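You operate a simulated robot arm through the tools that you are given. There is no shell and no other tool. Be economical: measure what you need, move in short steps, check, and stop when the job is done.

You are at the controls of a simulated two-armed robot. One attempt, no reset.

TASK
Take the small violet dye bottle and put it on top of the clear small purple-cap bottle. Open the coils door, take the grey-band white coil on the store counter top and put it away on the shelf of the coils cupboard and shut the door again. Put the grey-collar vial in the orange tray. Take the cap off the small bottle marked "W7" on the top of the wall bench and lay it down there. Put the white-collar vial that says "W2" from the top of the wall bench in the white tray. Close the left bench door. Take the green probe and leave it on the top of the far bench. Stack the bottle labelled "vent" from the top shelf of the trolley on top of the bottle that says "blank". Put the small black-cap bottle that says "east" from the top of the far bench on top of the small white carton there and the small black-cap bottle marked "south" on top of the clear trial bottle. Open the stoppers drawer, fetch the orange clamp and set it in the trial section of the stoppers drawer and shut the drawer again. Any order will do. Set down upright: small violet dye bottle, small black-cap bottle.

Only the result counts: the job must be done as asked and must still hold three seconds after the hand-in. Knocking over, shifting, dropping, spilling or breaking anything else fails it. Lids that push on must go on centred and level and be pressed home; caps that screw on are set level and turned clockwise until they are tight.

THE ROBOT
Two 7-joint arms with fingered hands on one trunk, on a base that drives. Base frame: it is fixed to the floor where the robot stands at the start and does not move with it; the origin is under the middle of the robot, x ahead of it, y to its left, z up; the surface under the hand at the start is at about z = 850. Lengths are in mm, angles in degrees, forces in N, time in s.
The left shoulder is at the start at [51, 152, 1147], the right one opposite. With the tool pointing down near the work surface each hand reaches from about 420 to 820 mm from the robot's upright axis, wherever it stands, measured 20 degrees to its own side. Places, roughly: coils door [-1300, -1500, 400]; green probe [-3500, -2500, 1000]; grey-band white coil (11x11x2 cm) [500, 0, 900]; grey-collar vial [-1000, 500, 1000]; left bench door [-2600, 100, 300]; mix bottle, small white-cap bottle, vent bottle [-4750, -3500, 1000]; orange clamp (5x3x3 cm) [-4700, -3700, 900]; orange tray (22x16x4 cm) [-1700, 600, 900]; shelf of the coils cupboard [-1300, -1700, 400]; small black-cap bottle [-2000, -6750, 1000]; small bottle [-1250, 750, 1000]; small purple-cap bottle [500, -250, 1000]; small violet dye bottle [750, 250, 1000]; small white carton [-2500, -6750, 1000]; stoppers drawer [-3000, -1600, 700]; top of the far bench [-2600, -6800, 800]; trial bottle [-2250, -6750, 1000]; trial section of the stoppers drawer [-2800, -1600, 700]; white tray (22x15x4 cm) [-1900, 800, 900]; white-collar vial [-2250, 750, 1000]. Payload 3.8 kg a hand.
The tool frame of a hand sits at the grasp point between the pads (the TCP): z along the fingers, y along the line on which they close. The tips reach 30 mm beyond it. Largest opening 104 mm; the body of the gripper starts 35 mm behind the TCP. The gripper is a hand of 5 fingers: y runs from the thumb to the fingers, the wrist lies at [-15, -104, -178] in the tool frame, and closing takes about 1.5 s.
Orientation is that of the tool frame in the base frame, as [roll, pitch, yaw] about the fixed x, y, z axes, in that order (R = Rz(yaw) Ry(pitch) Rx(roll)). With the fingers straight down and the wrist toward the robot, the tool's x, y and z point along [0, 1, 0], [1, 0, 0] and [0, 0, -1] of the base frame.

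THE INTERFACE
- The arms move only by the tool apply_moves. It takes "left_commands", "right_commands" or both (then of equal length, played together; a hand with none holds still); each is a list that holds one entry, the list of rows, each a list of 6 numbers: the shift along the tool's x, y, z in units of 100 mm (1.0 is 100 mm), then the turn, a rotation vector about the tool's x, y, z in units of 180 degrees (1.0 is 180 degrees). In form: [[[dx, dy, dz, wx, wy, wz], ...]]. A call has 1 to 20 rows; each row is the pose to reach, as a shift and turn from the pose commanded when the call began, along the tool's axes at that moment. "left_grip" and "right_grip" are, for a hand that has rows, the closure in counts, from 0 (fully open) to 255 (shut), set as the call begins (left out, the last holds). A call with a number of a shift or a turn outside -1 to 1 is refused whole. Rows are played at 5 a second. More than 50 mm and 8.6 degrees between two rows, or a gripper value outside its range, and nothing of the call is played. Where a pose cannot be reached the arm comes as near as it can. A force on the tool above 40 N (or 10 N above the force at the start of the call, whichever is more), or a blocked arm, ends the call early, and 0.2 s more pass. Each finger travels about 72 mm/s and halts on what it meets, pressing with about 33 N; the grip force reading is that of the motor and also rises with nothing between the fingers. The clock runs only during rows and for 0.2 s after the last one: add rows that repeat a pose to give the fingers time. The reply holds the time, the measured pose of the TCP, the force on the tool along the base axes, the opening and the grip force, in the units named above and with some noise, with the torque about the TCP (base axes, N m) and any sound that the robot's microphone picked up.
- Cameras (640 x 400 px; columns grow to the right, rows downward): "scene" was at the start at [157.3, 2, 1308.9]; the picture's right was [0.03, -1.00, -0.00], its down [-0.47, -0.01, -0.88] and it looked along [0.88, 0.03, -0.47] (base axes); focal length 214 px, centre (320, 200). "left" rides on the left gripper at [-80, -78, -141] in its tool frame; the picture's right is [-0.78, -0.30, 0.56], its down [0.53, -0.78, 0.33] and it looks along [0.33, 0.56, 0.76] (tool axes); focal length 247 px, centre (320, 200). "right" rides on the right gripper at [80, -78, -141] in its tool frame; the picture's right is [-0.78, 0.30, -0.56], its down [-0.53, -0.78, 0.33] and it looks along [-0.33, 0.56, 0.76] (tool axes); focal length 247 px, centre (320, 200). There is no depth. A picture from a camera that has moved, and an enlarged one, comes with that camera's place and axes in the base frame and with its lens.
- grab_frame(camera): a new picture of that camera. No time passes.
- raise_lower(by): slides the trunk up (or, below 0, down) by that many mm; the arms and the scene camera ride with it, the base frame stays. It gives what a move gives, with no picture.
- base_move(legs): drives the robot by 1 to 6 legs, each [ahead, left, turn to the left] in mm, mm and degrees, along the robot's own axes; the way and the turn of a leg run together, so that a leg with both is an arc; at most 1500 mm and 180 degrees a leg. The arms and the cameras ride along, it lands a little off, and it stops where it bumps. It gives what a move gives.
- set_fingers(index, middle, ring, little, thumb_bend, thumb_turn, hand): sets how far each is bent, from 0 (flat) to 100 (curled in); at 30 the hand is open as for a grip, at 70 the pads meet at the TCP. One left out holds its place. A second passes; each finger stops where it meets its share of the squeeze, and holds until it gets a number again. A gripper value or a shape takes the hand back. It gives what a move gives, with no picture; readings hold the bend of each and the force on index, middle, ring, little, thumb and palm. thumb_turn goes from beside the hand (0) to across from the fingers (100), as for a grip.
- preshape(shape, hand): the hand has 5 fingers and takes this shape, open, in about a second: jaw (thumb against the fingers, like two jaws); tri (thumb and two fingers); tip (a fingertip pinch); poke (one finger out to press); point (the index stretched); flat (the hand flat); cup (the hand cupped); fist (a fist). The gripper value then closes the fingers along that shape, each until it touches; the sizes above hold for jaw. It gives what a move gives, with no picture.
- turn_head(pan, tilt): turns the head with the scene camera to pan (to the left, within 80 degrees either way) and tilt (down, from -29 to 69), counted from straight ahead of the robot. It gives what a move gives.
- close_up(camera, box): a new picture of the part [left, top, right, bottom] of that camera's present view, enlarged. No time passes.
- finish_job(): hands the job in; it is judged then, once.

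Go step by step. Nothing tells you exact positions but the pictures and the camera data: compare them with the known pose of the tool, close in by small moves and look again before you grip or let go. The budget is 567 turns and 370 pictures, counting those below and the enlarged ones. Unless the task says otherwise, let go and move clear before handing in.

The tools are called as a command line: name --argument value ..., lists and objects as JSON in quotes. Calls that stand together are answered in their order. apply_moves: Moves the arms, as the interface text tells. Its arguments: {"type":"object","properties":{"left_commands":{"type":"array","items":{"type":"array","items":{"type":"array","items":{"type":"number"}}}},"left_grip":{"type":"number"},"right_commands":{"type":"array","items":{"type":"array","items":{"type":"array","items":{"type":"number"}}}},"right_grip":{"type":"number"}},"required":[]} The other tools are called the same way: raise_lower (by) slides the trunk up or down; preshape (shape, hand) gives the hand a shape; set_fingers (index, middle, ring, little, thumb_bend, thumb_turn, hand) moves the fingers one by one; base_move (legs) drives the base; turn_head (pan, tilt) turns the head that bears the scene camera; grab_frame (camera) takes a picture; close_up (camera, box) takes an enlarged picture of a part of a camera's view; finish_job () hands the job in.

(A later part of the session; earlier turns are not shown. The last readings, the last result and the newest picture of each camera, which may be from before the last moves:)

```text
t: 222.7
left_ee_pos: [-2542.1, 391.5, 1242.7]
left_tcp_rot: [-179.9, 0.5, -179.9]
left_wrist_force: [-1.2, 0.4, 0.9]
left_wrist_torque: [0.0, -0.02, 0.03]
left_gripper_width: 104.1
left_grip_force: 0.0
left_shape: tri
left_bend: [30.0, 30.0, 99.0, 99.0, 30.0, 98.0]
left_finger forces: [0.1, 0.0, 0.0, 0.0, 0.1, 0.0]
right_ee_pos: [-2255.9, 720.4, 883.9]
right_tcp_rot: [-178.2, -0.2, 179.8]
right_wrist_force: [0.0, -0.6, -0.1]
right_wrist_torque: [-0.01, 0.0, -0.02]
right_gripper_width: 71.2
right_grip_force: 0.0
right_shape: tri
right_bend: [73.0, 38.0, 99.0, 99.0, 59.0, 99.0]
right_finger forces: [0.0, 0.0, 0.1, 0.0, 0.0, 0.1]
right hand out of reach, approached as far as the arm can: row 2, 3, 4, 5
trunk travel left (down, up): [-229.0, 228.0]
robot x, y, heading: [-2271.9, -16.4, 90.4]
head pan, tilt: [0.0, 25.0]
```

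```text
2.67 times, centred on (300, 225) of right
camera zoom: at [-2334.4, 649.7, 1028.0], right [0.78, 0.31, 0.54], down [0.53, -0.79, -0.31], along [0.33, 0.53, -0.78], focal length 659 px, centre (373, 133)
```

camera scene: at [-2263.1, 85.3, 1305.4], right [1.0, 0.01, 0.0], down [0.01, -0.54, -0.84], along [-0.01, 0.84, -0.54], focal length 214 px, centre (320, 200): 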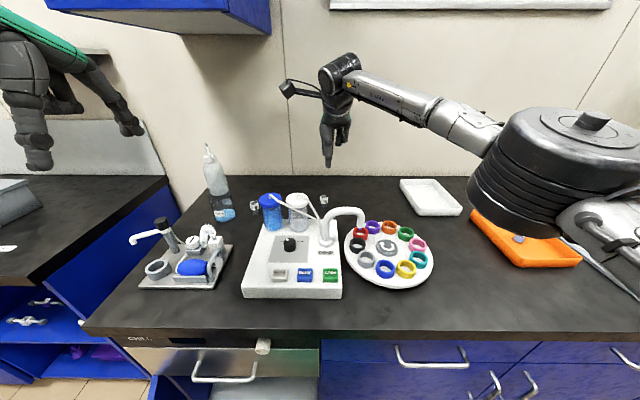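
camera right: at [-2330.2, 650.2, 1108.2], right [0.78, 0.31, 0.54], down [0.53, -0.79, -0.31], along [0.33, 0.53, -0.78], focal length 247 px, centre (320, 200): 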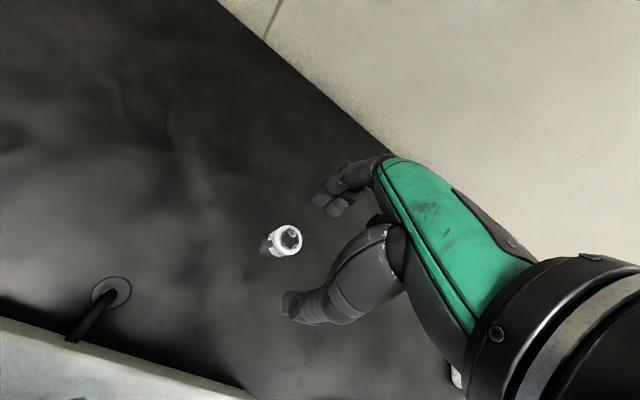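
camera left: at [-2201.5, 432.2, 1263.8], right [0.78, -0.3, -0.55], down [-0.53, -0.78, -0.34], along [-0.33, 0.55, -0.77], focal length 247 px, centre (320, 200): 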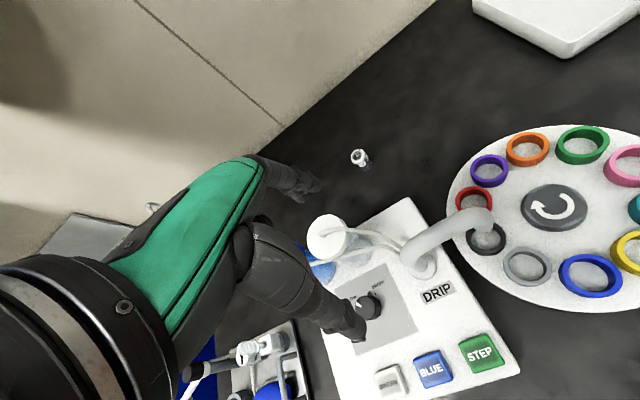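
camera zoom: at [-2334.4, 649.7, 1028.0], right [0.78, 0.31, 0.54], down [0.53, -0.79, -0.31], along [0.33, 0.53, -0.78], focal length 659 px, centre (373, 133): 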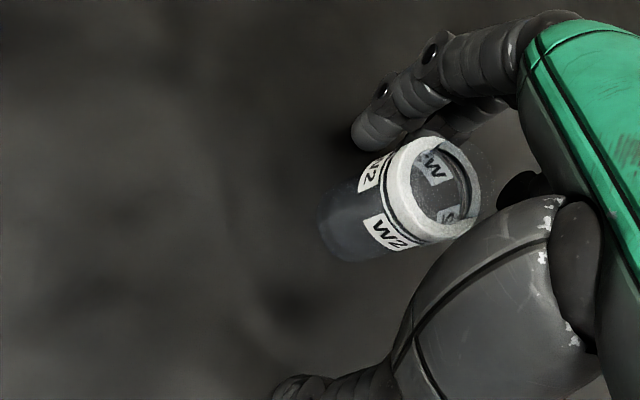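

base_move --legs '[[12, 0, 0]]'

close_up --camera "right" --box '[200, 150, 400, 300]'

apply_moves --right_commands '[[[0, 0, 0, 0, 0, 0], [0, 0, 0, 0, 0, 0], [0, 0, 0, 0, 0, 0], [0, 0, 0, 0, 0, 0], [0, 0, 0, 0, 0, 0], [0, 0, 0, 0, 0, 0], [0, 0, 0, 0, 0, 0]]]' --right_grip 255

close_up --camera "right" --box '[200, 150, 400, 300]'

```text
t: 223.4
left_ee_pos: [-2541.7, 401.0, 1243.2]
left_tcp_rot: [180.0, 0.4, -179.9]
left_wrist_force: [0.1, -0.4, 0.3]
left_wrist_torque: [0.06, 0.03, 0.02]
left_gripper_width: 103.9
left_grip_force: 0.1
left_shape: tri
left_bend: [30.0, 30.0, 99.0, 99.0, 30.0, 98.0]
left_finger forces: [0.0, 0.1, 0.0, 0.0, 0.2, 0.0]
right_ee_pos: [-2254.0, 729.5, 885.4]
right_tcp_rot: [-178.4, -0.1, 179.5]
right_wrist_force: [0.3, 0.0, 0.1]
right_wrist_torque: [0.03, -0.01, 0.0]
right_gripper_width: 71.1
right_grip_force: 0.1
right_shape: tri
right_bend: [73.0, 38.0, 99.0, 99.0, 59.0, 99.0]
right_finger forces: [0.0, 0.0, 0.0, 0.0, 0.0, 0.0]
trunk travel left (down, up): [-229.0, 228.0]
robot x, y, heading: [-2270.8, -2.3, 90.4]
head pan, tilt: [0.0, 25.0]
```

```text
2.67 times, centred on (300, 225) of right
camera zoom: at [-2334.1, 659.7, 1029.4], right [0.78, 0.31, 0.54], down [0.53, -0.79, -0.31], along [0.33, 0.53, -0.78], focal length 659 px, centre (373, 133)
```

zoom: 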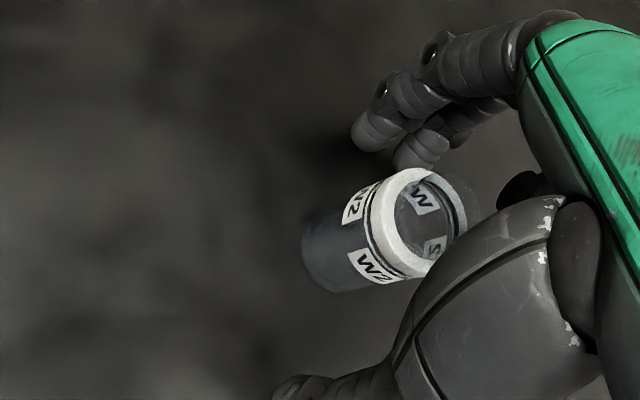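

```text
t: 225.1
left_ee_pos: [-2541.8, 402.9, 1243.3]
left_tcp_rot: [-180.0, 0.6, 180.0]
left_wrist_force: [-1.2, -0.4, -0.2]
left_wrist_torque: [-0.02, 0.03, 0.01]
left_gripper_width: 103.6
left_grip_force: 0.2
left_shape: tri
left_bend: [30.0, 30.0, 99.0, 99.0, 30.0, 98.0]
left_finger forces: [0.0, 0.1, 0.0, 0.0, 0.0, 0.0]
right_ee_pos: [-2255.7, 732.7, 884.0]
right_tcp_rot: [-178.2, -0.1, 179.6]
right_wrist_force: [-0.5, -0.2, 0.6]
right_wrist_torque: [0.01, 0.01, 0.03]
right_gripper_width: 18.1
right_grip_force: 33.3
right_shape: tri
right_bend: [73.0, 61.0, 100.0, 100.0, 75.0, 100.0]
right_finger forces: [14.3, 14.9, 0.1, 0.0, 29.5, 0.0]
trunk travel left (down, up): [-229.0, 228.0]
robot x, y, heading: [-2272.8, -3.2, 90.5]
head pan, tilt: [0.0, 25.0]
```

```text
2.67 times, centred on (300, 225) of right
camera zoom: at [-2334.2, 661.4, 1028.0], right [0.78, 0.31, 0.54], down [0.53, -0.79, -0.31], along [0.33, 0.53, -0.78], focal length 659 px, centre (373, 133)
```

zoom: 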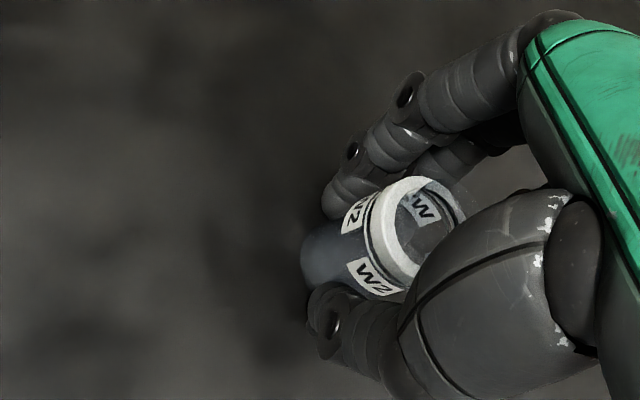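

Held. Lifting gently and driving right to the white tray.

apply_moves --right_commands '[[[0, 0, -0.15, 0, 0, 0], [0, 0, -0.35, 0, 0, 0], [0, 0, -0.6, 0, 0, 0], [0, 0, -0.85, 0, 0, 0], [0, 0, -1.0, 0, 0, 0]]]'

apply_moves --right_commands '[[[0, 0, -0.2, 0, 0, 0], [0, -0.1, -0.4, 0, 0, 0], [0, -0.2, -0.6, 0, 0, 0]]]'

base_move --legs '[[0, -385, 0]]'

grab_frame --camera "scene"

grab_frame --camera "right"

```text
t: 226.2
left_ee_pos: [-2542.3, 402.5, 1243.1]
left_tcp_rot: [180.0, 0.6, -179.9]
left_wrist_force: [0.3, 0.9, -0.5]
left_wrist_torque: [0.0, 0.0, 0.04]
left_gripper_width: 103.8
left_grip_force: 0.1
left_shape: tri
left_bend: [30.0, 30.0, 99.0, 99.0, 30.0, 98.0]
left_finger forces: [0.0, 0.1, 0.0, 0.0, 0.0, 0.0]
right_ee_pos: [-2255.9, 736.9, 981.8]
right_tcp_rot: [-178.1, -0.3, 179.7]
right_wrist_force: [0.5, -1.1, -0.5]
right_wrist_torque: [0.0, 0.01, -0.01]
right_gripper_width: 18.1
right_grip_force: 32.8
right_shape: tri
right_bend: [73.0, 61.0, 100.0, 100.0, 75.0, 100.0]
right_finger forces: [14.6, 15.0, 0.0, 0.1, 29.4, 0.0]
trunk travel left (down, up): [-229.0, 228.0]
robot x, y, heading: [-2269.3, -1.7, 90.7]
head pan, tilt: [0.0, 25.0]
```

```text
t: 227.1
left_ee_pos: [-2539.4, 402.8, 1244.1]
left_tcp_rot: [179.9, 0.5, -180.0]
left_wrist_force: [-0.8, -0.3, 0.5]
left_wrist_torque: [0.01, 0.04, 0.0]
left_gripper_width: 104.2
left_grip_force: 0.1
left_shape: tri
left_bend: [30.0, 30.0, 99.0, 99.0, 30.0, 98.0]
left_finger forces: [0.1, 0.0, 0.1, 0.1, 0.0, 0.0]
right_ee_pos: [-2250.1, 716.8, 1045.4]
right_tcp_rot: [-178.2, -0.3, 179.4]
right_wrist_force: [0.8, -0.6, 0.4]
right_wrist_torque: [-0.02, 0.03, -0.01]
right_gripper_width: 18.2
right_grip_force: 33.1
right_shape: tri
right_bend: [73.0, 61.0, 100.0, 100.0, 75.0, 100.0]
right_finger forces: [14.4, 15.4, 0.0, 0.1, 29.4, 0.0]
right hand out of reach, approached as far as the arm can: row 2
trunk travel left (down, up): [-229.0, 228.0]
robot x, y, heading: [-2265.9, 2.8, 90.4]
head pan, tilt: [0.0, 25.0]
```

```text
t: 229.4
left_ee_pos: [-2169.3, 404.6, 1243.3]
left_tcp_rot: [-180.0, 0.5, -179.6]
left_wrist_force: [0.2, 0.9, -0.2]
left_wrist_torque: [0.0, -0.02, -0.02]
left_gripper_width: 104.1
left_grip_force: 0.0
left_shape: tri
left_bend: [30.0, 30.0, 99.0, 99.0, 30.0, 98.0]
left_finger forces: [0.0, 0.0, 0.0, 0.0, 0.1, 0.0]
right_ee_pos: [-1885.5, 722.4, 1044.8]
right_tcp_rot: [-178.1, -0.2, -179.7]
right_wrist_force: [-0.8, -0.3, 0.4]
right_wrist_torque: [0.0, 0.02, 0.0]
right_gripper_width: 17.9
right_grip_force: 32.9
right_shape: tri
right_bend: [73.0, 61.0, 100.0, 100.0, 75.0, 100.0]
right_finger forces: [14.3, 15.2, 0.1, 0.1, 29.4, 0.0]
trunk travel left (down, up): [-229.0, 228.0]
robot x, y, heading: [-1891.2, 4.5, 90.7]
head pan, tilt: [0.0, 25.0]
```

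```text
235 pictures are left
camera scene: at [-1895.0, 155.2, 1305.6], right [1.0, 0.02, 0.0], down [0.01, -0.54, -0.84], along [-0.01, 0.84, -0.54], focal length 214 px, centre (320, 200)
```

scene: 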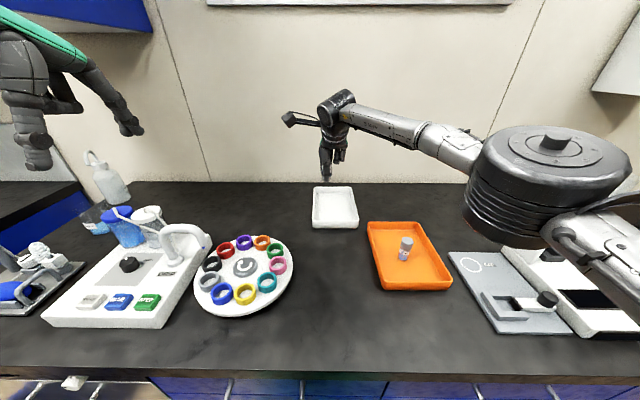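

```text
234 pictures are left
camera right: at [-1963.3, 649.7, 1188.3], right [0.78, 0.32, 0.54], down [0.54, -0.79, -0.31], along [0.33, 0.53, -0.78], focal length 247 px, centre (320, 200)
```

right: 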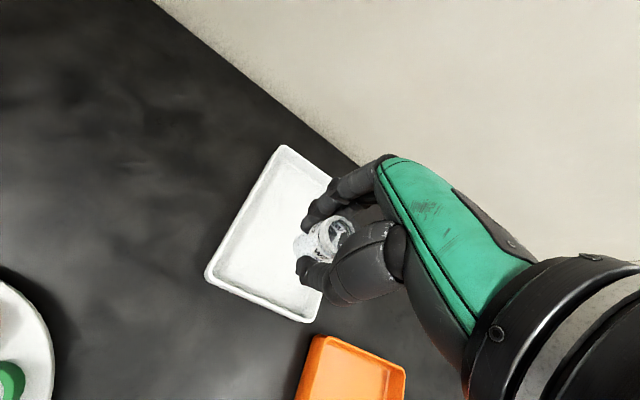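

Tray spans about x -1925…-1775, y 660…885. Shifting right 35 mm and lowering the vial into it.

base_move --legs '[[0, -35, 0]]'

apply_moves --right_commands '[[[0, 0.05, 0.3, 0, 0, 0], [0, 0.05, 0.6, 0, 0, 0], [0, 0.05, 0.95, 0, 0, 0], [0, 0.05, 0.95, 0, 0, 0]]]'

grab_frame --camera "right"

close_up --camera "scene" --box '[270, 150, 400, 240]'

```text
t: 230.3
left_ee_pos: [-2139.2, 406.5, 1243.0]
left_tcp_rot: [-180.0, 0.8, -179.4]
left_wrist_force: [-0.2, -0.3, -0.2]
left_wrist_torque: [0.01, -0.02, -0.02]
left_gripper_width: 103.7
left_grip_force: 0.0
left_shape: tri
left_bend: [30.0, 30.0, 99.0, 99.0, 30.0, 98.0]
left_finger forces: [0.0, 0.0, 0.0, 0.1, 0.0, 0.0]
right_ee_pos: [-1853.0, 722.1, 1044.9]
right_tcp_rot: [-178.2, -0.1, -179.8]
right_wrist_force: [-0.9, 0.0, 0.7]
right_wrist_torque: [-0.03, -0.03, 0.0]
right_gripper_width: 18.0
right_grip_force: 32.3
right_shape: tri
right_bend: [73.0, 61.0, 100.0, 100.0, 75.0, 100.0]
right_finger forces: [14.3, 15.3, 0.0, 0.0, 29.4, 0.0]
trunk travel left (down, up): [-229.0, 228.0]
robot x, y, heading: [-1857.8, 3.0, 90.9]
head pan, tilt: [0.0, 25.0]
```

```text
t: 231.3
left_ee_pos: [-2135.9, 405.9, 1242.5]
left_tcp_rot: [-180.0, 0.6, -179.4]
left_wrist_force: [-0.8, -0.1, -0.4]
left_wrist_torque: [0.02, -0.02, 0.01]
left_gripper_width: 103.6
left_grip_force: 0.0
left_shape: tri
left_bend: [30.0, 30.0, 99.0, 99.0, 30.0, 98.0]
left_finger forces: [0.1, 0.1, 0.0, 0.0, 0.0, 0.0]
right_ee_pos: [-1851.9, 724.2, 949.5]
right_tcp_rot: [-178.2, -0.1, -179.8]
right_wrist_force: [0.0, 0.7, -0.3]
right_wrist_torque: [0.0, -0.02, 0.04]
right_gripper_width: 18.2
right_grip_force: 33.5
right_shape: tri
right_bend: [73.0, 61.0, 100.0, 100.0, 75.0, 100.0]
right_finger forces: [14.5, 15.5, 0.0, 0.0, 29.3, 0.1]
trunk travel left (down, up): [-229.0, 228.0]
robot x, y, heading: [-1855.8, 3.7, 91.2]
head pan, tilt: [0.0, 25.0]
```

```text
233 pictures are left
camera right: at [-1930.8, 653.2, 1093.6], right [0.78, 0.32, 0.54], down [0.54, -0.78, -0.31], along [0.33, 0.53, -0.78], focal length 247 px, centre (320, 200)
```

right: 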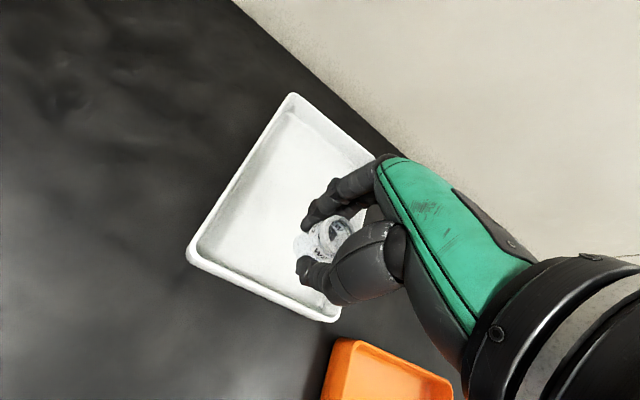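

```text
4.44 times, centred on (335, 195) of scene
camera zoom: at [-1861.0, 155.5, 1305.6], right [1.0, 0.02, 0.0], down [0.01, -0.54, -0.84], along [-0.01, 0.84, -0.54], focal length 953 px, centre (253, 222)
```

zoom: 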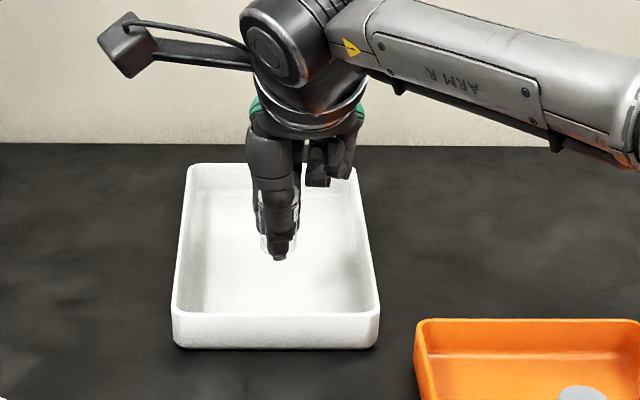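

apply_moves --right_commands '[[[0, 0, 0.2, 0, 0, 0], [0, 0, 0.4, 0, 0, 0], [0, 0, 0.52, 0, 0, 0], [0, 0, 0.55, 0, 0, 0], [0, 0, 0.575, 0, 0, 0], [0, 0, 0.6, 0, 0, 0], [0, 0, 0.62, 0, 0, 0], [0, 0, 0.64, 0, 0, 0], [0, 0, 0.66, 0, 0, 0]]]'

```text
t: 233.3
left_ee_pos: [-2135.1, 403.5, 1245.6]
left_tcp_rot: [179.9, 0.6, -179.4]
left_wrist_force: [-0.1, -0.8, -0.6]
left_wrist_torque: [-0.01, -0.01, -0.02]
left_gripper_width: 103.8
left_grip_force: 0.1
left_shape: tri
left_bend: [30.0, 30.0, 99.0, 99.0, 30.0, 98.0]
left_finger forces: [0.1, 0.1, 0.0, 0.1, 0.0, 0.0]
right_ee_pos: [-1852.2, 721.7, 886.8]
right_tcp_rot: [-178.5, -0.3, -179.8]
right_wrist_force: [0.3, 4.6, 17.6]
right_wrist_torque: [-0.03, -0.05, 0.04]
right_gripper_width: 18.2
right_grip_force: 33.0
right_shape: tri
right_bend: [73.0, 61.0, 100.0, 100.0, 75.0, 100.0]
right_finger forces: [16.1, 18.3, 0.1, 0.1, 44.0, 0.0]
trunk travel left (down, up): [-229.0, 228.0]
robot x, y, heading: [-1858.4, 3.4, 91.2]
head pan, tilt: [0.0, 25.0]
```

apply_moves --right_commands '[[[0, 0, -0.02, 0, 0, 0], [0, 0, -0.035, 0, 0, 0], [0, 0, -0.035, 0, 0, 0]]]'

apply_moves --right_commands '[[[0, 0, 0, 0, 0, 0], [0, 0, 0, 0, 0, 0], [0, 0, 0, 0, 0, 0], [0, 0, 0, 0, 0, 0], [0, 0, -0.15, 0, 0, 0], [0, 0, -0.3, 0, 0, 0], [0, 0, -0.6, 0, 0, 0], [0, 0, -1.0, 0, 0, 0]]]' --right_grip 90

grab_frame --camera "right"

```text
t: 234.1
left_ee_pos: [-2135.2, 405.6, 1242.7]
left_tcp_rot: [-179.9, 0.7, -179.4]
left_wrist_force: [0.6, 0.7, 0.4]
left_wrist_torque: [0.0, 0.02, -0.01]
left_gripper_width: 104.0
left_grip_force: 0.1
left_shape: tri
left_bend: [30.0, 30.0, 99.0, 99.0, 30.0, 98.0]
left_finger forces: [0.0, 0.0, 0.0, 0.0, 0.0, 0.0]
right_ee_pos: [-1851.4, 719.9, 887.4]
right_tcp_rot: [-178.2, -0.3, -179.8]
right_wrist_force: [1.1, 3.2, 6.9]
right_wrist_torque: [0.13, 0.0, -0.03]
right_gripper_width: 18.3
right_grip_force: 32.7
right_shape: tri
right_bend: [73.0, 61.0, 100.0, 100.0, 75.0, 100.0]
right_finger forces: [16.4, 17.9, 0.0, 0.0, 34.9, 0.1]
trunk travel left (down, up): [-229.0, 228.0]
robot x, y, heading: [-1859.5, 4.8, 91.0]
head pan, tilt: [0.0, 25.0]
```

```text
t: 235.9
left_ee_pos: [-2135.2, 404.6, 1243.4]
left_tcp_rot: [180.0, 0.6, -179.4]
left_wrist_force: [-0.6, 0.2, 0.0]
left_wrist_torque: [0.03, 0.02, -0.02]
left_gripper_width: 103.7
left_grip_force: 0.1
left_shape: tri
left_bend: [30.0, 30.0, 99.0, 99.0, 30.0, 98.0]
left_finger forces: [0.0, 0.1, 0.1, 0.1, 0.1, 0.0]
right_ee_pos: [-1851.2, 721.6, 989.7]
right_tcp_rot: [-178.2, -0.1, -179.9]
right_wrist_force: [0.2, 0.3, -0.1]
right_wrist_torque: [0.03, -0.03, 0.01]
right_gripper_width: 66.8
right_grip_force: 0.1
right_shape: tri
right_bend: [73.0, 39.0, 99.0, 99.0, 62.0, 100.0]
right_finger forces: [0.0, 0.0, 0.0, 0.0, 0.0, 0.0]
trunk travel left (down, up): [-229.0, 228.0]
robot x, y, heading: [-1856.0, 5.2, 91.1]
head pan, tilt: [0.0, 25.0]
```

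```text
231 pictures are left
camera right: at [-1931.0, 650.9, 1133.1], right [0.78, 0.32, 0.54], down [0.54, -0.78, -0.31], along [0.33, 0.53, -0.78], focal length 247 px, centre (320, 200)
```

right: 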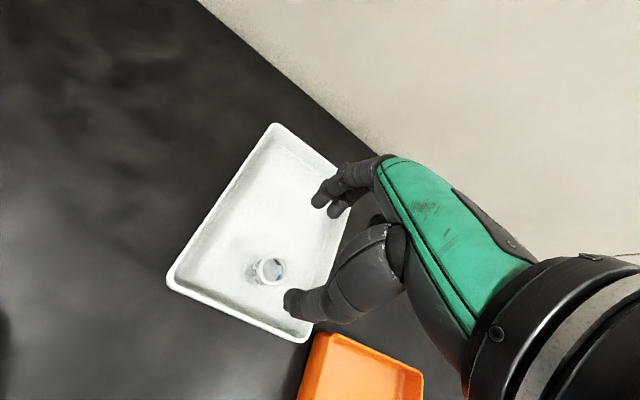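

W2 vial stands in the white tray. Next the W7 bottle; moving there for a close look.

apply_moves --right_commands '[[[0, -0.3, -0.3, 0, 0, 0], [0, -0.6, -0.6, 0, 0, 0], [0, -0.9, -0.9, 0, 0, 0]]]' --right_grip 0

base_move --legs '[[-80, 0, -1], [0, -440, 0]]'

grab_frame --camera "scene"

grab_frame --camera "right"

```text
t: 236.7
left_ee_pos: [-2136.1, 406.1, 1243.0]
left_tcp_rot: [180.0, 0.5, -179.3]
left_wrist_force: [-0.6, 0.5, -0.4]
left_wrist_torque: [0.01, 0.01, -0.05]
left_gripper_width: 104.1
left_grip_force: 0.1
left_shape: tri
left_bend: [30.0, 30.0, 99.0, 99.0, 30.0, 98.0]
left_finger forces: [0.1, 0.0, 0.0, 0.1, 0.0, 0.0]
right_ee_pos: [-1850.5, 635.4, 1082.1]
right_tcp_rot: [-178.1, -0.2, -179.8]
right_wrist_force: [0.2, 0.1, -0.7]
right_wrist_torque: [0.03, -0.01, 0.02]
right_gripper_width: 104.1
right_grip_force: 0.0
right_shape: tri
right_bend: [30.0, 30.0, 99.0, 99.0, 30.0, 98.0]
right_finger forces: [0.0, 0.1, 0.0, 0.1, 0.0, 0.0]
trunk travel left (down, up): [-229.0, 228.0]
robot x, y, heading: [-1854.4, -1.0, 91.0]
head pan, tilt: [0.0, 25.0]
```

```text
t: 240.0
left_ee_pos: [-1694.5, 328.7, 1242.7]
left_tcp_rot: [179.9, 0.6, 179.7]
left_wrist_force: [-0.5, -0.5, 0.1]
left_wrist_torque: [0.01, -0.01, 0.03]
left_gripper_width: 103.7
left_grip_force: 0.0
left_shape: tri
left_bend: [30.0, 30.0, 99.0, 99.0, 30.0, 98.0]
left_finger forces: [0.0, 0.0, 0.0, 0.1, 0.0, 0.0]
right_ee_pos: [-1405.8, 555.0, 1080.6]
right_tcp_rot: [-178.2, -0.2, 179.3]
right_wrist_force: [0.0, 0.1, -0.1]
right_wrist_torque: [-0.01, -0.02, 0.0]
right_gripper_width: 104.0
right_grip_force: 0.1
right_shape: tri
right_bend: [30.0, 30.0, 99.0, 99.0, 30.0, 98.0]
right_finger forces: [0.0, 0.0, 0.1, 0.0, 0.0, 0.0]
trunk travel left (down, up): [-229.0, 228.0]
robot x, y, heading: [-1423.3, -79.4, 89.8]
head pan, tilt: [0.0, 25.0]
```

```text
230 pictures are left
camera scene: at [-1424.6, 73.9, 1305.6], right [1.0, 0.0, 0.0], down [0.0, -0.54, -0.84], along [0.0, 0.84, -0.54], focal length 214 px, centre (320, 200)
```

scene: 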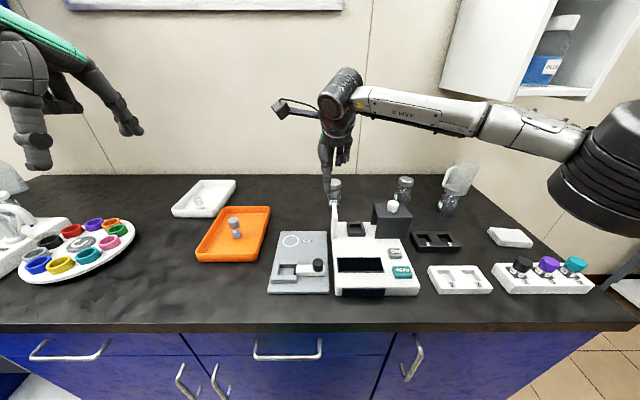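

```text
229 pictures are left
camera right: at [-1485.6, 484.2, 1224.3], right [0.78, 0.3, 0.54], down [0.52, -0.79, -0.31], along [0.34, 0.53, -0.78], focal length 247 px, centre (320, 200)
```

right: 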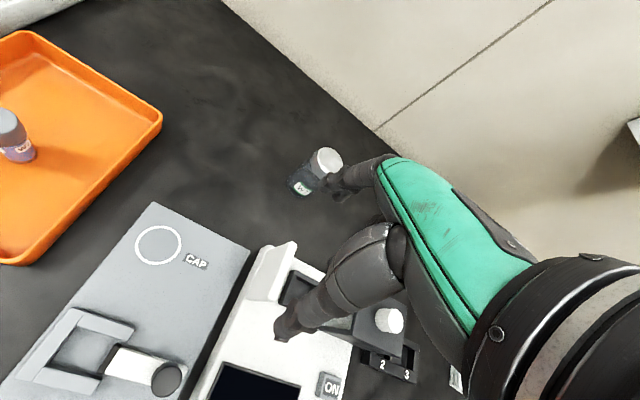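

close_up --camera "right" --box '[270, 130, 370, 210]'

close_up --camera "scene" --box '[260, 160, 420, 300]'

```text
5.00 times, centred on (320, 170) of right
camera zoom: at [-1485.6, 484.2, 1224.3], right [0.78, 0.3, 0.54], down [0.52, -0.79, -0.31], along [0.34, 0.53, -0.78], focal length 1235 px, centre (320, 350)
```

zoom: 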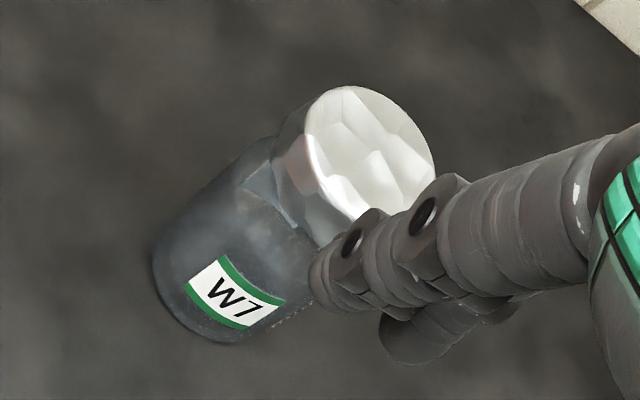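

```text
2.86 times, centred on (340, 230) of scene
camera zoom: at [-1424.6, 73.9, 1305.6], right [1.0, 0.0, 0.0], down [0.0, -0.54, -0.84], along [0.0, 0.84, -0.54], focal length 613 px, centre (263, 114)
```

zoom: 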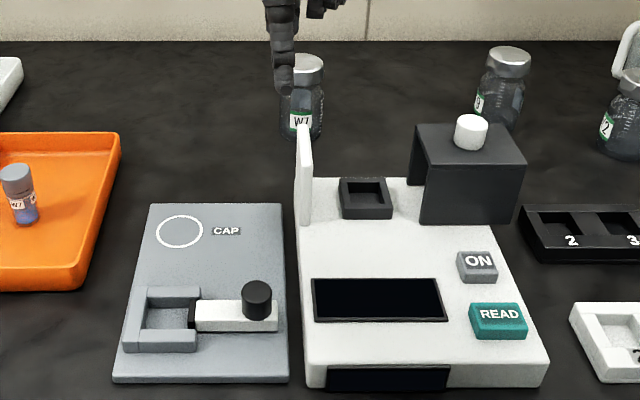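

I'll try gripping the cap from above while pressing the bottle onto the bench and turning it anticlockwise. Approaching the W7 bottle, cap top ≈[-1371,747,943].

base_move --legs '[[84, 0, 0]]'

apply_moves --right_commands '[[[-0.1, 0.25, 0, 0, 0, 0], [-0.2, 0.5, 0, 0, 0, 0], [-0.33, 0.8, 0.2, 0, 0, 0], [-0.33, 1.0, 0.4, 0, 0, 0], [-0.33, 1.0, 0.6, 0, 0, 0]]]' --right_grip 40

grab_frame --camera "right"

close_up --camera "scene" --box '[270, 140, 410, 250]'

```text
t: 241.1
left_ee_pos: [-1694.6, 412.1, 1243.7]
left_tcp_rot: [179.9, 0.6, 179.7]
left_wrist_force: [-0.9, -0.4, 0.2]
left_wrist_torque: [0.0, -0.01, 0.04]
left_gripper_width: 104.1
left_grip_force: 0.1
left_shape: tri
left_bend: [30.0, 30.0, 99.0, 99.0, 30.0, 98.0]
left_finger forces: [0.1, 0.0, 0.0, 0.0, 0.0, 0.1]
right_ee_pos: [-1405.8, 638.2, 1081.5]
right_tcp_rot: [-178.1, -0.2, 179.3]
right_wrist_force: [0.0, 0.4, 0.5]
right_wrist_torque: [0.0, 0.0, -0.01]
right_gripper_width: 103.6
right_grip_force: 0.1
right_shape: tri
right_bend: [30.0, 30.0, 99.0, 99.0, 30.0, 98.0]
right_finger forces: [0.0, 0.0, 0.1, 0.0, 0.0, 0.0]
trunk travel left (down, up): [-229.0, 228.0]
robot x, y, heading: [-1423.4, 4.3, 90.0]
head pan, tilt: [0.0, 25.0]
```

```text
t: 242.3
left_ee_pos: [-1694.7, 414.2, 1243.8]
left_tcp_rot: [180.0, 0.5, 179.6]
left_wrist_force: [-1.1, -0.1, 0.5]
left_wrist_torque: [-0.01, 0.04, 0.04]
left_gripper_width: 103.7
left_grip_force: 0.1
left_shape: tri
left_bend: [30.0, 30.0, 99.0, 99.0, 30.0, 98.0]
left_finger forces: [0.0, 0.0, 0.0, 0.0, 0.0, 0.0]
right_ee_pos: [-1368.7, 738.0, 1017.3]
right_tcp_rot: [-178.3, -0.2, 179.3]
right_wrist_force: [0.1, -0.7, -0.5]
right_wrist_torque: [-0.03, 0.01, -0.02]
right_gripper_width: 87.8
right_grip_force: 0.0
right_shape: tri
right_bend: [27.0, 33.0, 99.0, 99.0, 45.0, 98.0]
right_finger forces: [0.0, 0.0, 0.1, 0.0, 0.0, 0.0]
trunk travel left (down, up): [-229.0, 228.0]
robot x, y, heading: [-1425.1, 7.5, 90.1]
head pan, tilt: [0.0, 25.0]
```

```text
226 pictures are left
camera right: at [-1448.6, 667.9, 1162.3], right [0.78, 0.3, 0.54], down [0.52, -0.79, -0.31], along [0.34, 0.53, -0.78], focal length 247 px, centre (320, 200)
```

right: 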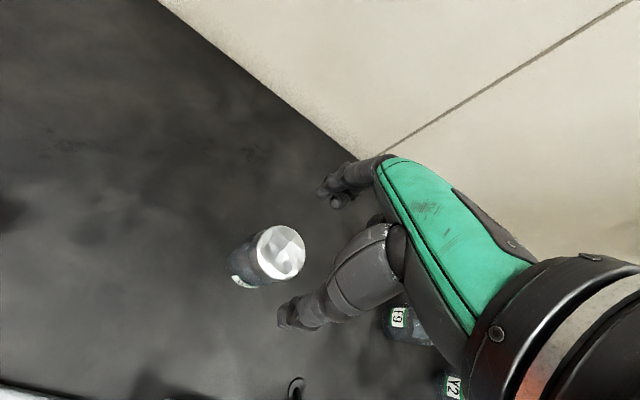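

```text
3.64 times, centred on (340, 195) of scene
camera zoom: at [-1423.8, 158.8, 1305.6], right [1.0, 0.0, 0.0], down [0.0, -0.54, -0.84], along [0.0, 0.84, -0.54], focal length 780 px, centre (247, 218)
```

zoom: 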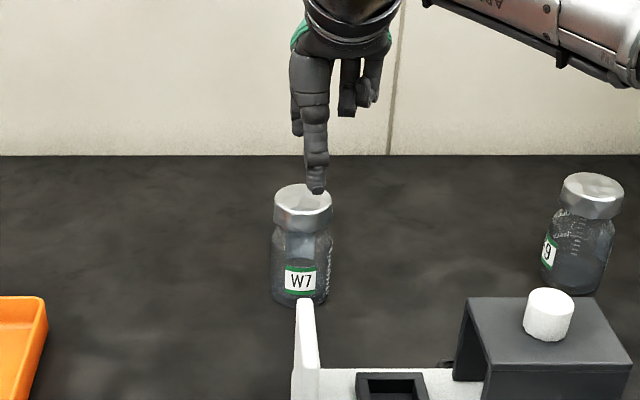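

Cap top refined to [-1375,740.5,952], ~52 mm wide. I'll pre-rotate the hand 35° clockwise to gain turning range, then lower.

apply_moves --right_commands '[[[0.02, 0.01, 0, 0, 0, 0.04], [0.04, 0.02, 0, 0, 0, 0.08], [0.06, 0.025, 0, 0, 0, 0.12], [0.06, 0.025, 0, 0, 0, 0.16], [0.06, 0.025, 0, 0, 0, 0.195], [0.06, 0.025, 0, 0, 0, 0.195]]]'

grab_frame --camera "right"

```text
t: 243.7
left_ee_pos: [-1697.0, 412.6, 1241.9]
left_tcp_rot: [179.9, 0.7, 179.7]
left_wrist_force: [0.5, -0.2, -0.3]
left_wrist_torque: [0.01, 0.02, -0.03]
left_gripper_width: 103.9
left_grip_force: 0.0
left_shape: tri
left_bend: [30.0, 30.0, 99.0, 99.0, 30.0, 98.0]
left_finger forces: [0.0, 0.1, 0.1, 0.0, 0.0, 0.1]
right_ee_pos: [-1377.6, 723.2, 1016.4]
right_tcp_rot: [-178.5, 1.0, 144.1]
right_wrist_force: [0.5, 0.4, 0.7]
right_wrist_torque: [0.0, 0.0, 0.04]
right_gripper_width: 87.9
right_grip_force: 0.1
right_shape: tri
right_bend: [27.0, 33.0, 99.0, 99.0, 45.0, 98.0]
right_finger forces: [0.0, 0.0, 0.1, 0.0, 0.1, 0.0]
right hand out of reach, approached as far as the arm can: row 4, 5, 6
trunk travel left (down, up): [-229.0, 228.0]
robot x, y, heading: [-1423.7, 3.5, 90.2]
head pan, tilt: [0.0, 25.0]
```

```text
224 pictures are left
camera right: at [-1485.9, 713.1, 1158.9], right [0.8, -0.2, 0.56], down [-0.02, -0.95, -0.3], along [0.59, 0.23, -0.77], focal length 247 px, centre (320, 200)
```

right: 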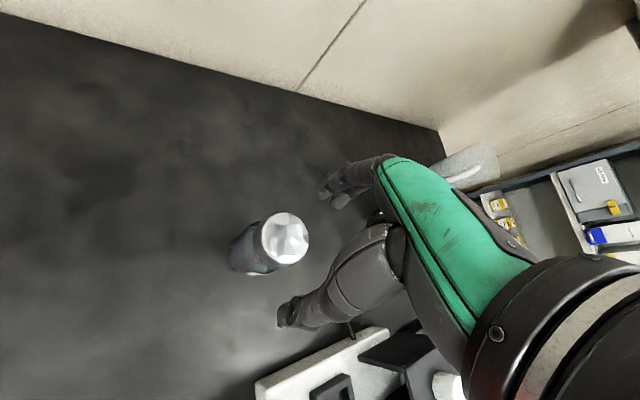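

Reach is short at that angle; I'll raise the arm, lower (lean) the trunk 100 mm to gain forward reach.

apply_moves --right_commands '[[[0, 0, -0.33, 0, 0, 0], [0, 0, -0.66, 0, 0, 0], [0, 0, -1.0, 0, 0, 0]]]'

raise_lower --by -100

grab_frame --camera "right"

```text
t: 244.5
left_ee_pos: [-1695.0, 413.5, 1242.6]
left_tcp_rot: [180.0, 0.7, 179.6]
left_wrist_force: [-0.1, -0.6, 0.6]
left_wrist_torque: [0.0, 0.01, -0.01]
left_gripper_width: 103.9
left_grip_force: 0.1
left_shape: tri
left_bend: [30.0, 30.0, 99.0, 99.0, 30.0, 98.0]
left_finger forces: [0.0, 0.1, 0.1, 0.0, 0.1, 0.0]
right_ee_pos: [-1378.9, 702.5, 1114.0]
right_tcp_rot: [-178.4, 0.9, 144.2]
right_wrist_force: [-0.5, 0.2, 0.3]
right_wrist_torque: [0.01, -0.01, 0.0]
right_gripper_width: 87.8
right_grip_force: 0.1
right_shape: tri
right_bend: [27.0, 33.0, 99.0, 99.0, 45.0, 98.0]
right_finger forces: [0.0, 0.0, 0.1, 0.0, 0.0, 0.0]
right hand out of reach, approached as far as the arm can: row 1, 2, 3
trunk travel left (down, up): [-229.0, 228.0]
robot x, y, heading: [-1419.6, 5.5, 89.8]
head pan, tilt: [0.0, 25.0]
```

```text
t: 245.8
left_ee_pos: [-1696.1, 414.8, 1142.3]
left_tcp_rot: [-179.9, 0.7, 179.8]
left_wrist_force: [0.0, -1.2, 0.5]
left_wrist_torque: [0.0, -0.01, 0.04]
left_gripper_width: 103.7
left_grip_force: 0.0
left_shape: tri
left_bend: [30.0, 30.0, 99.0, 99.0, 30.0, 98.0]
left_finger forces: [0.0, 0.0, 0.1, 0.0, 0.1, 0.0]
right_ee_pos: [-1380.1, 732.7, 912.0]
right_tcp_rot: [-172.1, 5.5, 144.5]
right_wrist_force: [0.5, -0.1, 0.6]
right_wrist_torque: [0.04, -0.01, 0.0]
right_gripper_width: 87.9
right_grip_force: 0.0
right_shape: tri
right_bend: [27.0, 33.0, 99.0, 99.0, 45.0, 99.0]
right_finger forces: [0.0, 0.0, 0.0, 0.0, 0.1, 0.0]
trunk travel left (down, up): [-129.0, 328.0]
robot x, y, heading: [-1426.2, 8.5, 89.9]
head pan, tilt: [0.0, 25.0]
```

```text
223 pictures are left
camera right: at [-1490.1, 742.4, 1055.5], right [0.81, -0.12, 0.58], down [-0.02, -0.99, -0.17], along [0.59, 0.12, -0.8], focal length 247 px, centre (320, 200)
```

right: 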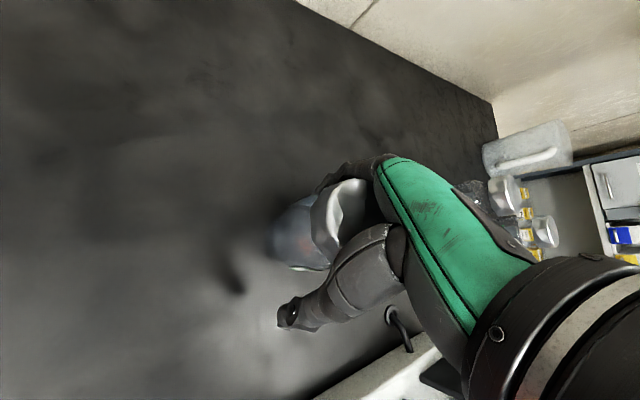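

Careful — the arm rode down rigidly; luckily the fingers straddle the bottle without contact. Levelling and raising to cap height.

apply_moves --right_commands '[[[0, 0, -0.1, -0.01, 0.007, 0], [0, 0, -0.2, -0.02, 0.015, 0], [0, 0, -0.3, -0.03, 0.022, 0], [0, 0, -0.33, -0.044, 0.0306, 0], [0, 0, -0.33, -0.044, 0.0306, 0]]]'

close_up --camera "right" --box '[200, 130, 420, 330]'

close_up --camera "scene" --box '[270, 100, 410, 250]'

```text
t: 247.0
left_ee_pos: [-1696.1, 414.3, 1142.7]
left_tcp_rot: [-180.0, 0.6, 179.6]
left_wrist_force: [-0.6, -0.2, 0.5]
left_wrist_torque: [0.01, -0.01, -0.01]
left_gripper_width: 103.9
left_grip_force: 0.0
left_shape: tri
left_bend: [30.0, 30.0, 99.0, 99.0, 30.0, 98.0]
left_finger forces: [0.0, 0.0, 0.0, 0.0, 0.0, 0.0]
right_ee_pos: [-1379.5, 738.5, 946.2]
right_tcp_rot: [179.8, -0.3, 144.1]
right_wrist_force: [0.2, -0.3, -0.7]
right_wrist_torque: [0.01, -0.02, -0.03]
right_gripper_width: 87.8
right_grip_force: 0.1
right_shape: tri
right_bend: [27.0, 33.0, 99.0, 99.0, 45.0, 99.0]
right_finger forces: [0.0, 0.0, 0.0, 0.1, 0.0, 0.0]
right hand out of reach, approached as far as the arm can: row 1
trunk travel left (down, up): [-129.0, 328.0]
robot x, y, heading: [-1425.9, 3.1, 90.0]
head pan, tilt: [0.0, 25.0]
```

```text
2.00 times, centred on (310, 230) of right
camera zoom: at [-1489.3, 723.9, 1087.7], right [0.8, -0.22, 0.55], down [-0.02, -0.94, -0.34], along [0.6, 0.26, -0.76], focal length 494 px, centre (340, 140)
```

zoom: 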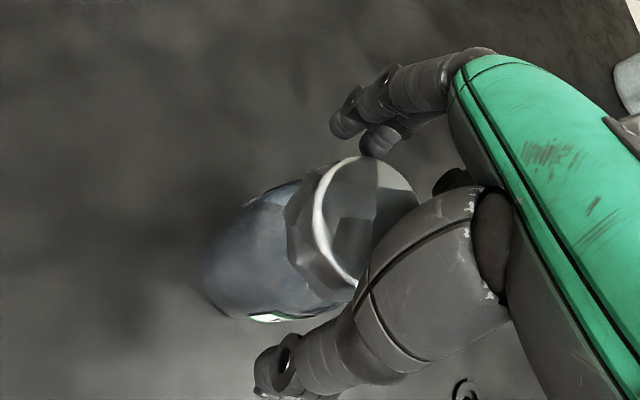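

```text
2.67 times, centred on (340, 175) of scene
camera zoom: at [-1424.2, 219.2, 1174.8], right [1.0, 0.0, 0.0], down [0.0, -0.66, -0.75], along [0.0, 0.75, -0.66], focal length 572 px, centre (267, 267)
```

zoom: 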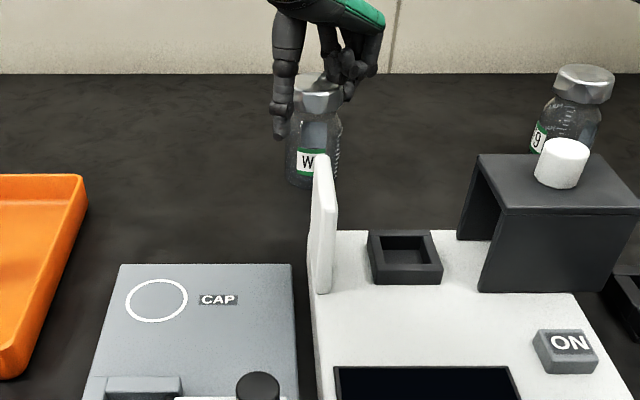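

Cap is centred between the fingers. Closing, pressing lightly and turning anticlockwise.

apply_moves --right_commands '[[[0, 0, 0, 0, 0, 0], [0, 0, 0, 0, 0, 0], [0, 0, 0, 0, 0, 0], [0, 0, 0, 0, 0, 0], [0, 0, 0, 0, 0, 0], [0, 0, 0, 0, 0, 0], [0, 0, 0.01, 0, 0, 0], [0, 0, 0.02, 0, 0, 0], [0, 0, 0.03, 0, 0, 0], [0, 0, 0.035, 0, 0, 0]]]' --right_grip 255

close_up --camera "right" --box '[200, 130, 420, 330]'

```text
t: 249.2
left_ee_pos: [-1695.0, 411.2, 1143.4]
left_tcp_rot: [179.9, 0.6, 179.7]
left_wrist_force: [0.0, 0.0, -0.1]
left_wrist_torque: [0.02, 0.01, -0.06]
left_gripper_width: 104.1
left_grip_force: 0.2
left_shape: tri
left_bend: [30.0, 30.0, 99.0, 99.0, 30.0, 98.0]
left_finger forces: [0.0, 0.1, 0.0, 0.1, 0.0, 0.0]
right_ee_pos: [-1378.9, 736.8, 946.0]
right_tcp_rot: [179.7, -0.4, 144.2]
right_wrist_force: [-1.9, 4.4, 17.7]
right_wrist_torque: [0.33, -0.11, 0.04]
right_gripper_width: 36.9
right_grip_force: 33.0
right_shape: tri
right_bend: [74.0, 50.0, 100.0, 100.0, 74.0, 100.0]
right_finger forces: [15.3, 19.6, 0.0, 0.0, 29.0, 0.0]
trunk travel left (down, up): [-129.0, 328.0]
robot x, y, heading: [-1426.0, 6.5, 90.1]
head pan, tilt: [0.0, 25.0]
heard: snap
```

```text
2.00 times, centred on (310, 230) of right
camera zoom: at [-1489.2, 721.8, 1087.9], right [0.8, -0.22, 0.55], down [-0.02, -0.94, -0.34], along [0.6, 0.26, -0.76], focal length 494 px, centre (340, 140)
```

zoom: 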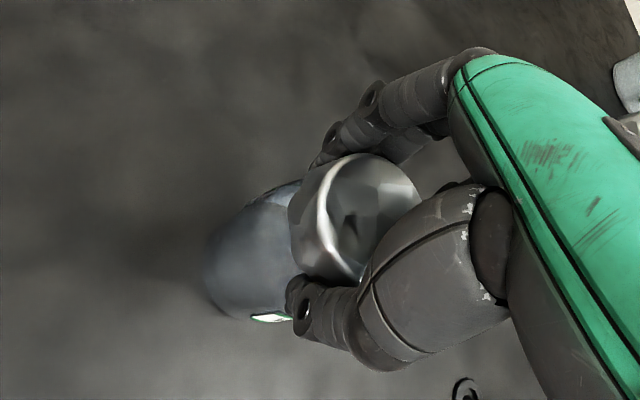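

I heard a snap — a push-on cap perhaps. Lifting a little and looking.

apply_moves --right_commands '[[[0, 0, -0.03, 0, 0, 0], [0, 0, -0.06, 0, 0, 0], [0, 0, -0.1, 0, 0, 0], [0, 0, -0.14, 0, 0, 0], [0, 0, -0.14, 0, 0, 0]]]'

close_up --camera "scene" --box '[300, 110, 380, 190]'

close_up --camera "right" --box '[200, 130, 420, 330]'

```text
t: 250.4
left_ee_pos: [-1695.4, 413.3, 1142.7]
left_tcp_rot: [179.9, 0.6, 179.6]
left_wrist_force: [0.1, -0.2, -0.2]
left_wrist_torque: [-0.01, 0.01, 0.02]
left_gripper_width: 104.0
left_grip_force: 0.0
left_shape: tri
left_bend: [30.0, 30.0, 99.0, 99.0, 30.0, 98.0]
left_finger forces: [0.0, 0.0, 0.0, 0.0, 0.0, 0.1]
right_ee_pos: [-1378.3, 738.3, 957.0]
right_tcp_rot: [179.9, 0.0, 144.0]
right_wrist_force: [0.6, -0.3, -1.9]
right_wrist_torque: [-0.03, -0.02, -0.01]
right_gripper_width: 35.9
right_grip_force: 32.9
right_shape: tri
right_bend: [74.0, 50.0, 100.0, 100.0, 74.0, 100.0]
right_finger forces: [11.4, 13.0, 0.0, 0.1, 25.0, 0.0]
trunk travel left (down, up): [-129.0, 328.0]
robot x, y, heading: [-1422.4, 5.7, 90.2]
head pan, tilt: [0.0, 25.0]
```

```text
5.00 times, centred on (340, 150) of scene
camera zoom: at [-1424.1, 219.4, 1174.7], right [1.0, 0.0, 0.0], down [0.0, -0.66, -0.75], along [0.0, 0.75, -0.66], focal length 1072 px, centre (220, 450)
```

zoom: 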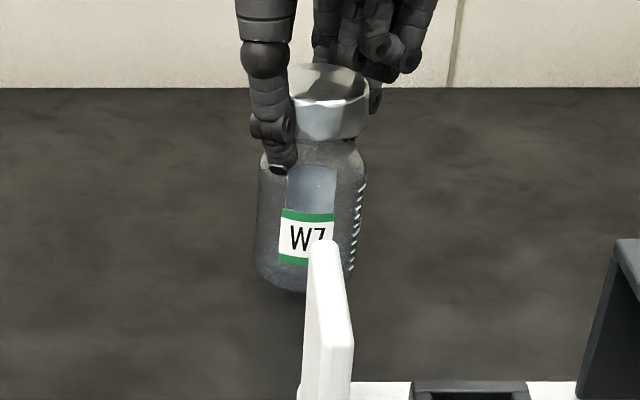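

```text
2.00 times, centred on (310, 230) of right
camera zoom: at [-1488.9, 723.5, 1098.1], right [0.8, -0.22, 0.56], down [-0.02, -0.94, -0.33], along [0.6, 0.26, -0.76], focal length 494 px, centre (340, 140)
```

zoom: 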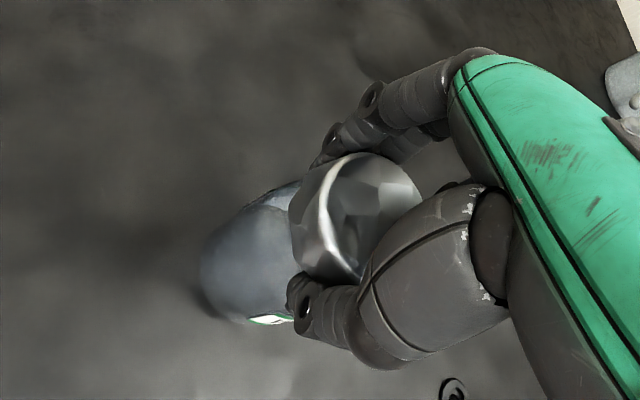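

The bottle lifted along with its cap (~2 N), so it's a tight push-on cap. I'll carry the bottle to the clear area of the bench (left of the orange tray) and hold its body with the left hand while pulling the cap off.

apply_moves --right_commands '[[[0, -0.2, -0.3, 0, 0, 0], [0, -0.4, -0.6, 0, 0, 0], [0, -0.7, -0.9, 0, 0, 0]]]'

base_move --legs '[[-150, 0, 0], [0, 400, 0]]'

apply_moves --right_commands '[[[0, 0, 0, 0, 0, -0.045], [0, 0, 0, 0, 0, -0.09], [0, 0, 0, 0, 0, -0.135], [0, 0, 0, 0, 0, -0.18], [0, 0, 0, 0, 0, -0.225], [0, 0, 0, 0, 0, -0.27], [0, 0, 0, 0, 0, -0.315], [0, 0, 0, 0, 0, -0.36], [0, 0, 0, 0, 0, -0.405], [0, 0, 0, 0, 0, -0.45], [0, 0, 0, 0, 0, -0.495], [0, 0, 0, 0, 0, -0.54], [0, 0, 0, 0, 0, -0.585], [0, 0, 0, 0, 0, -0.63], [0, 0, 0, 0, 0, -0.675], [0, 0, 0, 0, 0, -0.7], [0, 0, 0, 0, 0, -0.7]]]'

grab_frame --camera "scene"

```text
t: 251.2
left_ee_pos: [-1696.7, 411.9, 1143.4]
left_tcp_rot: [179.9, 0.6, 179.7]
left_wrist_force: [0.0, 0.3, -0.1]
left_wrist_torque: [0.01, -0.03, -0.02]
left_gripper_width: 103.9
left_grip_force: 0.0
left_shape: tri
left_bend: [30.0, 30.0, 99.0, 99.0, 30.0, 98.0]
left_finger forces: [0.0, 0.0, 0.1, 0.1, 0.1, 0.0]
right_ee_pos: [-1425.2, 683.4, 1048.5]
right_tcp_rot: [179.9, -0.1, 144.1]
right_wrist_force: [0.3, -0.6, -0.8]
right_wrist_torque: [0.0, 0.01, 0.01]
right_gripper_width: 35.7
right_grip_force: 33.1
right_shape: tri
right_bend: [74.0, 50.0, 100.0, 100.0, 74.0, 100.0]
right_finger forces: [11.6, 13.2, 0.1, 0.0, 25.2, 0.1]
trunk travel left (down, up): [-129.0, 328.0]
robot x, y, heading: [-1420.9, 7.9, 90.1]
head pan, tilt: [0.0, 25.0]
```

```text
t: 254.7
left_ee_pos: [-2086.8, 264.7, 1143.3]
left_tcp_rot: [179.9, 0.5, 179.6]
left_wrist_force: [-0.8, 0.2, 0.6]
left_wrist_torque: [0.03, -0.03, 0.0]
left_gripper_width: 103.8
left_grip_force: 0.0
left_shape: tri
left_bend: [30.0, 30.0, 99.0, 99.0, 30.0, 98.0]
left_finger forces: [0.1, 0.0, 0.0, 0.0, 0.0, 0.0]
right_ee_pos: [-1816.8, 536.7, 1048.2]
right_tcp_rot: [179.9, -0.1, 144.0]
right_wrist_force: [-0.3, -0.4, -0.9]
right_wrist_torque: [0.0, -0.02, -0.01]
right_gripper_width: 35.8
right_grip_force: 33.2
right_shape: tri
right_bend: [74.0, 50.0, 100.0, 100.0, 74.0, 100.0]
right_finger forces: [11.7, 13.2, 0.0, 0.0, 25.1, 0.0]
trunk travel left (down, up): [-129.0, 328.0]
robot x, y, heading: [-1814.5, -141.7, 89.7]
head pan, tilt: [0.0, 25.0]
```

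```text
t: 258.2
left_ee_pos: [-2086.0, 264.3, 1144.4]
left_tcp_rot: [179.9, 0.5, 179.7]
left_wrist_force: [0.5, -0.2, -0.4]
left_wrist_torque: [-0.02, 0.04, 0.0]
left_gripper_width: 103.9
left_grip_force: 0.0
left_shape: tri
left_bend: [30.0, 30.0, 99.0, 99.0, 30.0, 98.0]
left_finger forces: [0.1, 0.0, 0.1, 0.1, 0.0, 0.0]
right_ee_pos: [-1824.4, 417.7, 1038.6]
right_tcp_rot: [179.9, -9.2, -125.3]
right_wrist_force: [0.0, 0.3, -0.9]
right_wrist_torque: [0.02, -0.01, 0.01]
right_gripper_width: 35.2
right_grip_force: 32.9
right_shape: tri
right_bend: [74.0, 51.0, 100.0, 100.0, 74.0, 100.0]
right_finger forces: [14.1, 15.4, 0.1, 0.0, 25.2, 0.1]
right hand out of reach, approached as far as the arm can: row 10, 11, 12, 13, 14, 15, 16, 17
trunk travel left (down, up): [-129.0, 328.0]
robot x, y, heading: [-1816.8, -142.4, 89.9]
head pan, tilt: [0.0, 25.0]
```

```text
217 pictures are left
camera scene: at [-1815.8, 69.8, 1174.9], right [1.0, 0.0, 0.0], down [0.0, -0.66, -0.75], along [0.0, 0.75, -0.66], focal length 214 px, centre (320, 200)
```

scene: 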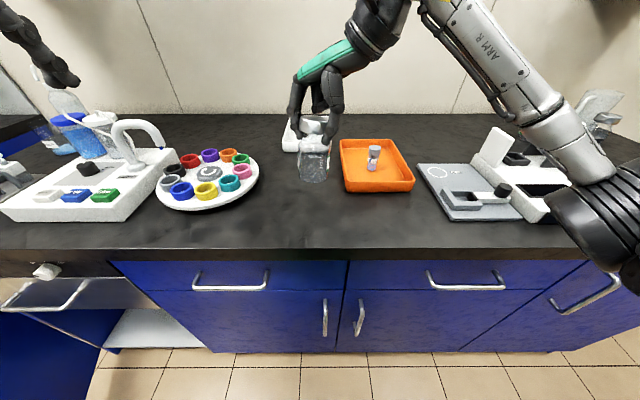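

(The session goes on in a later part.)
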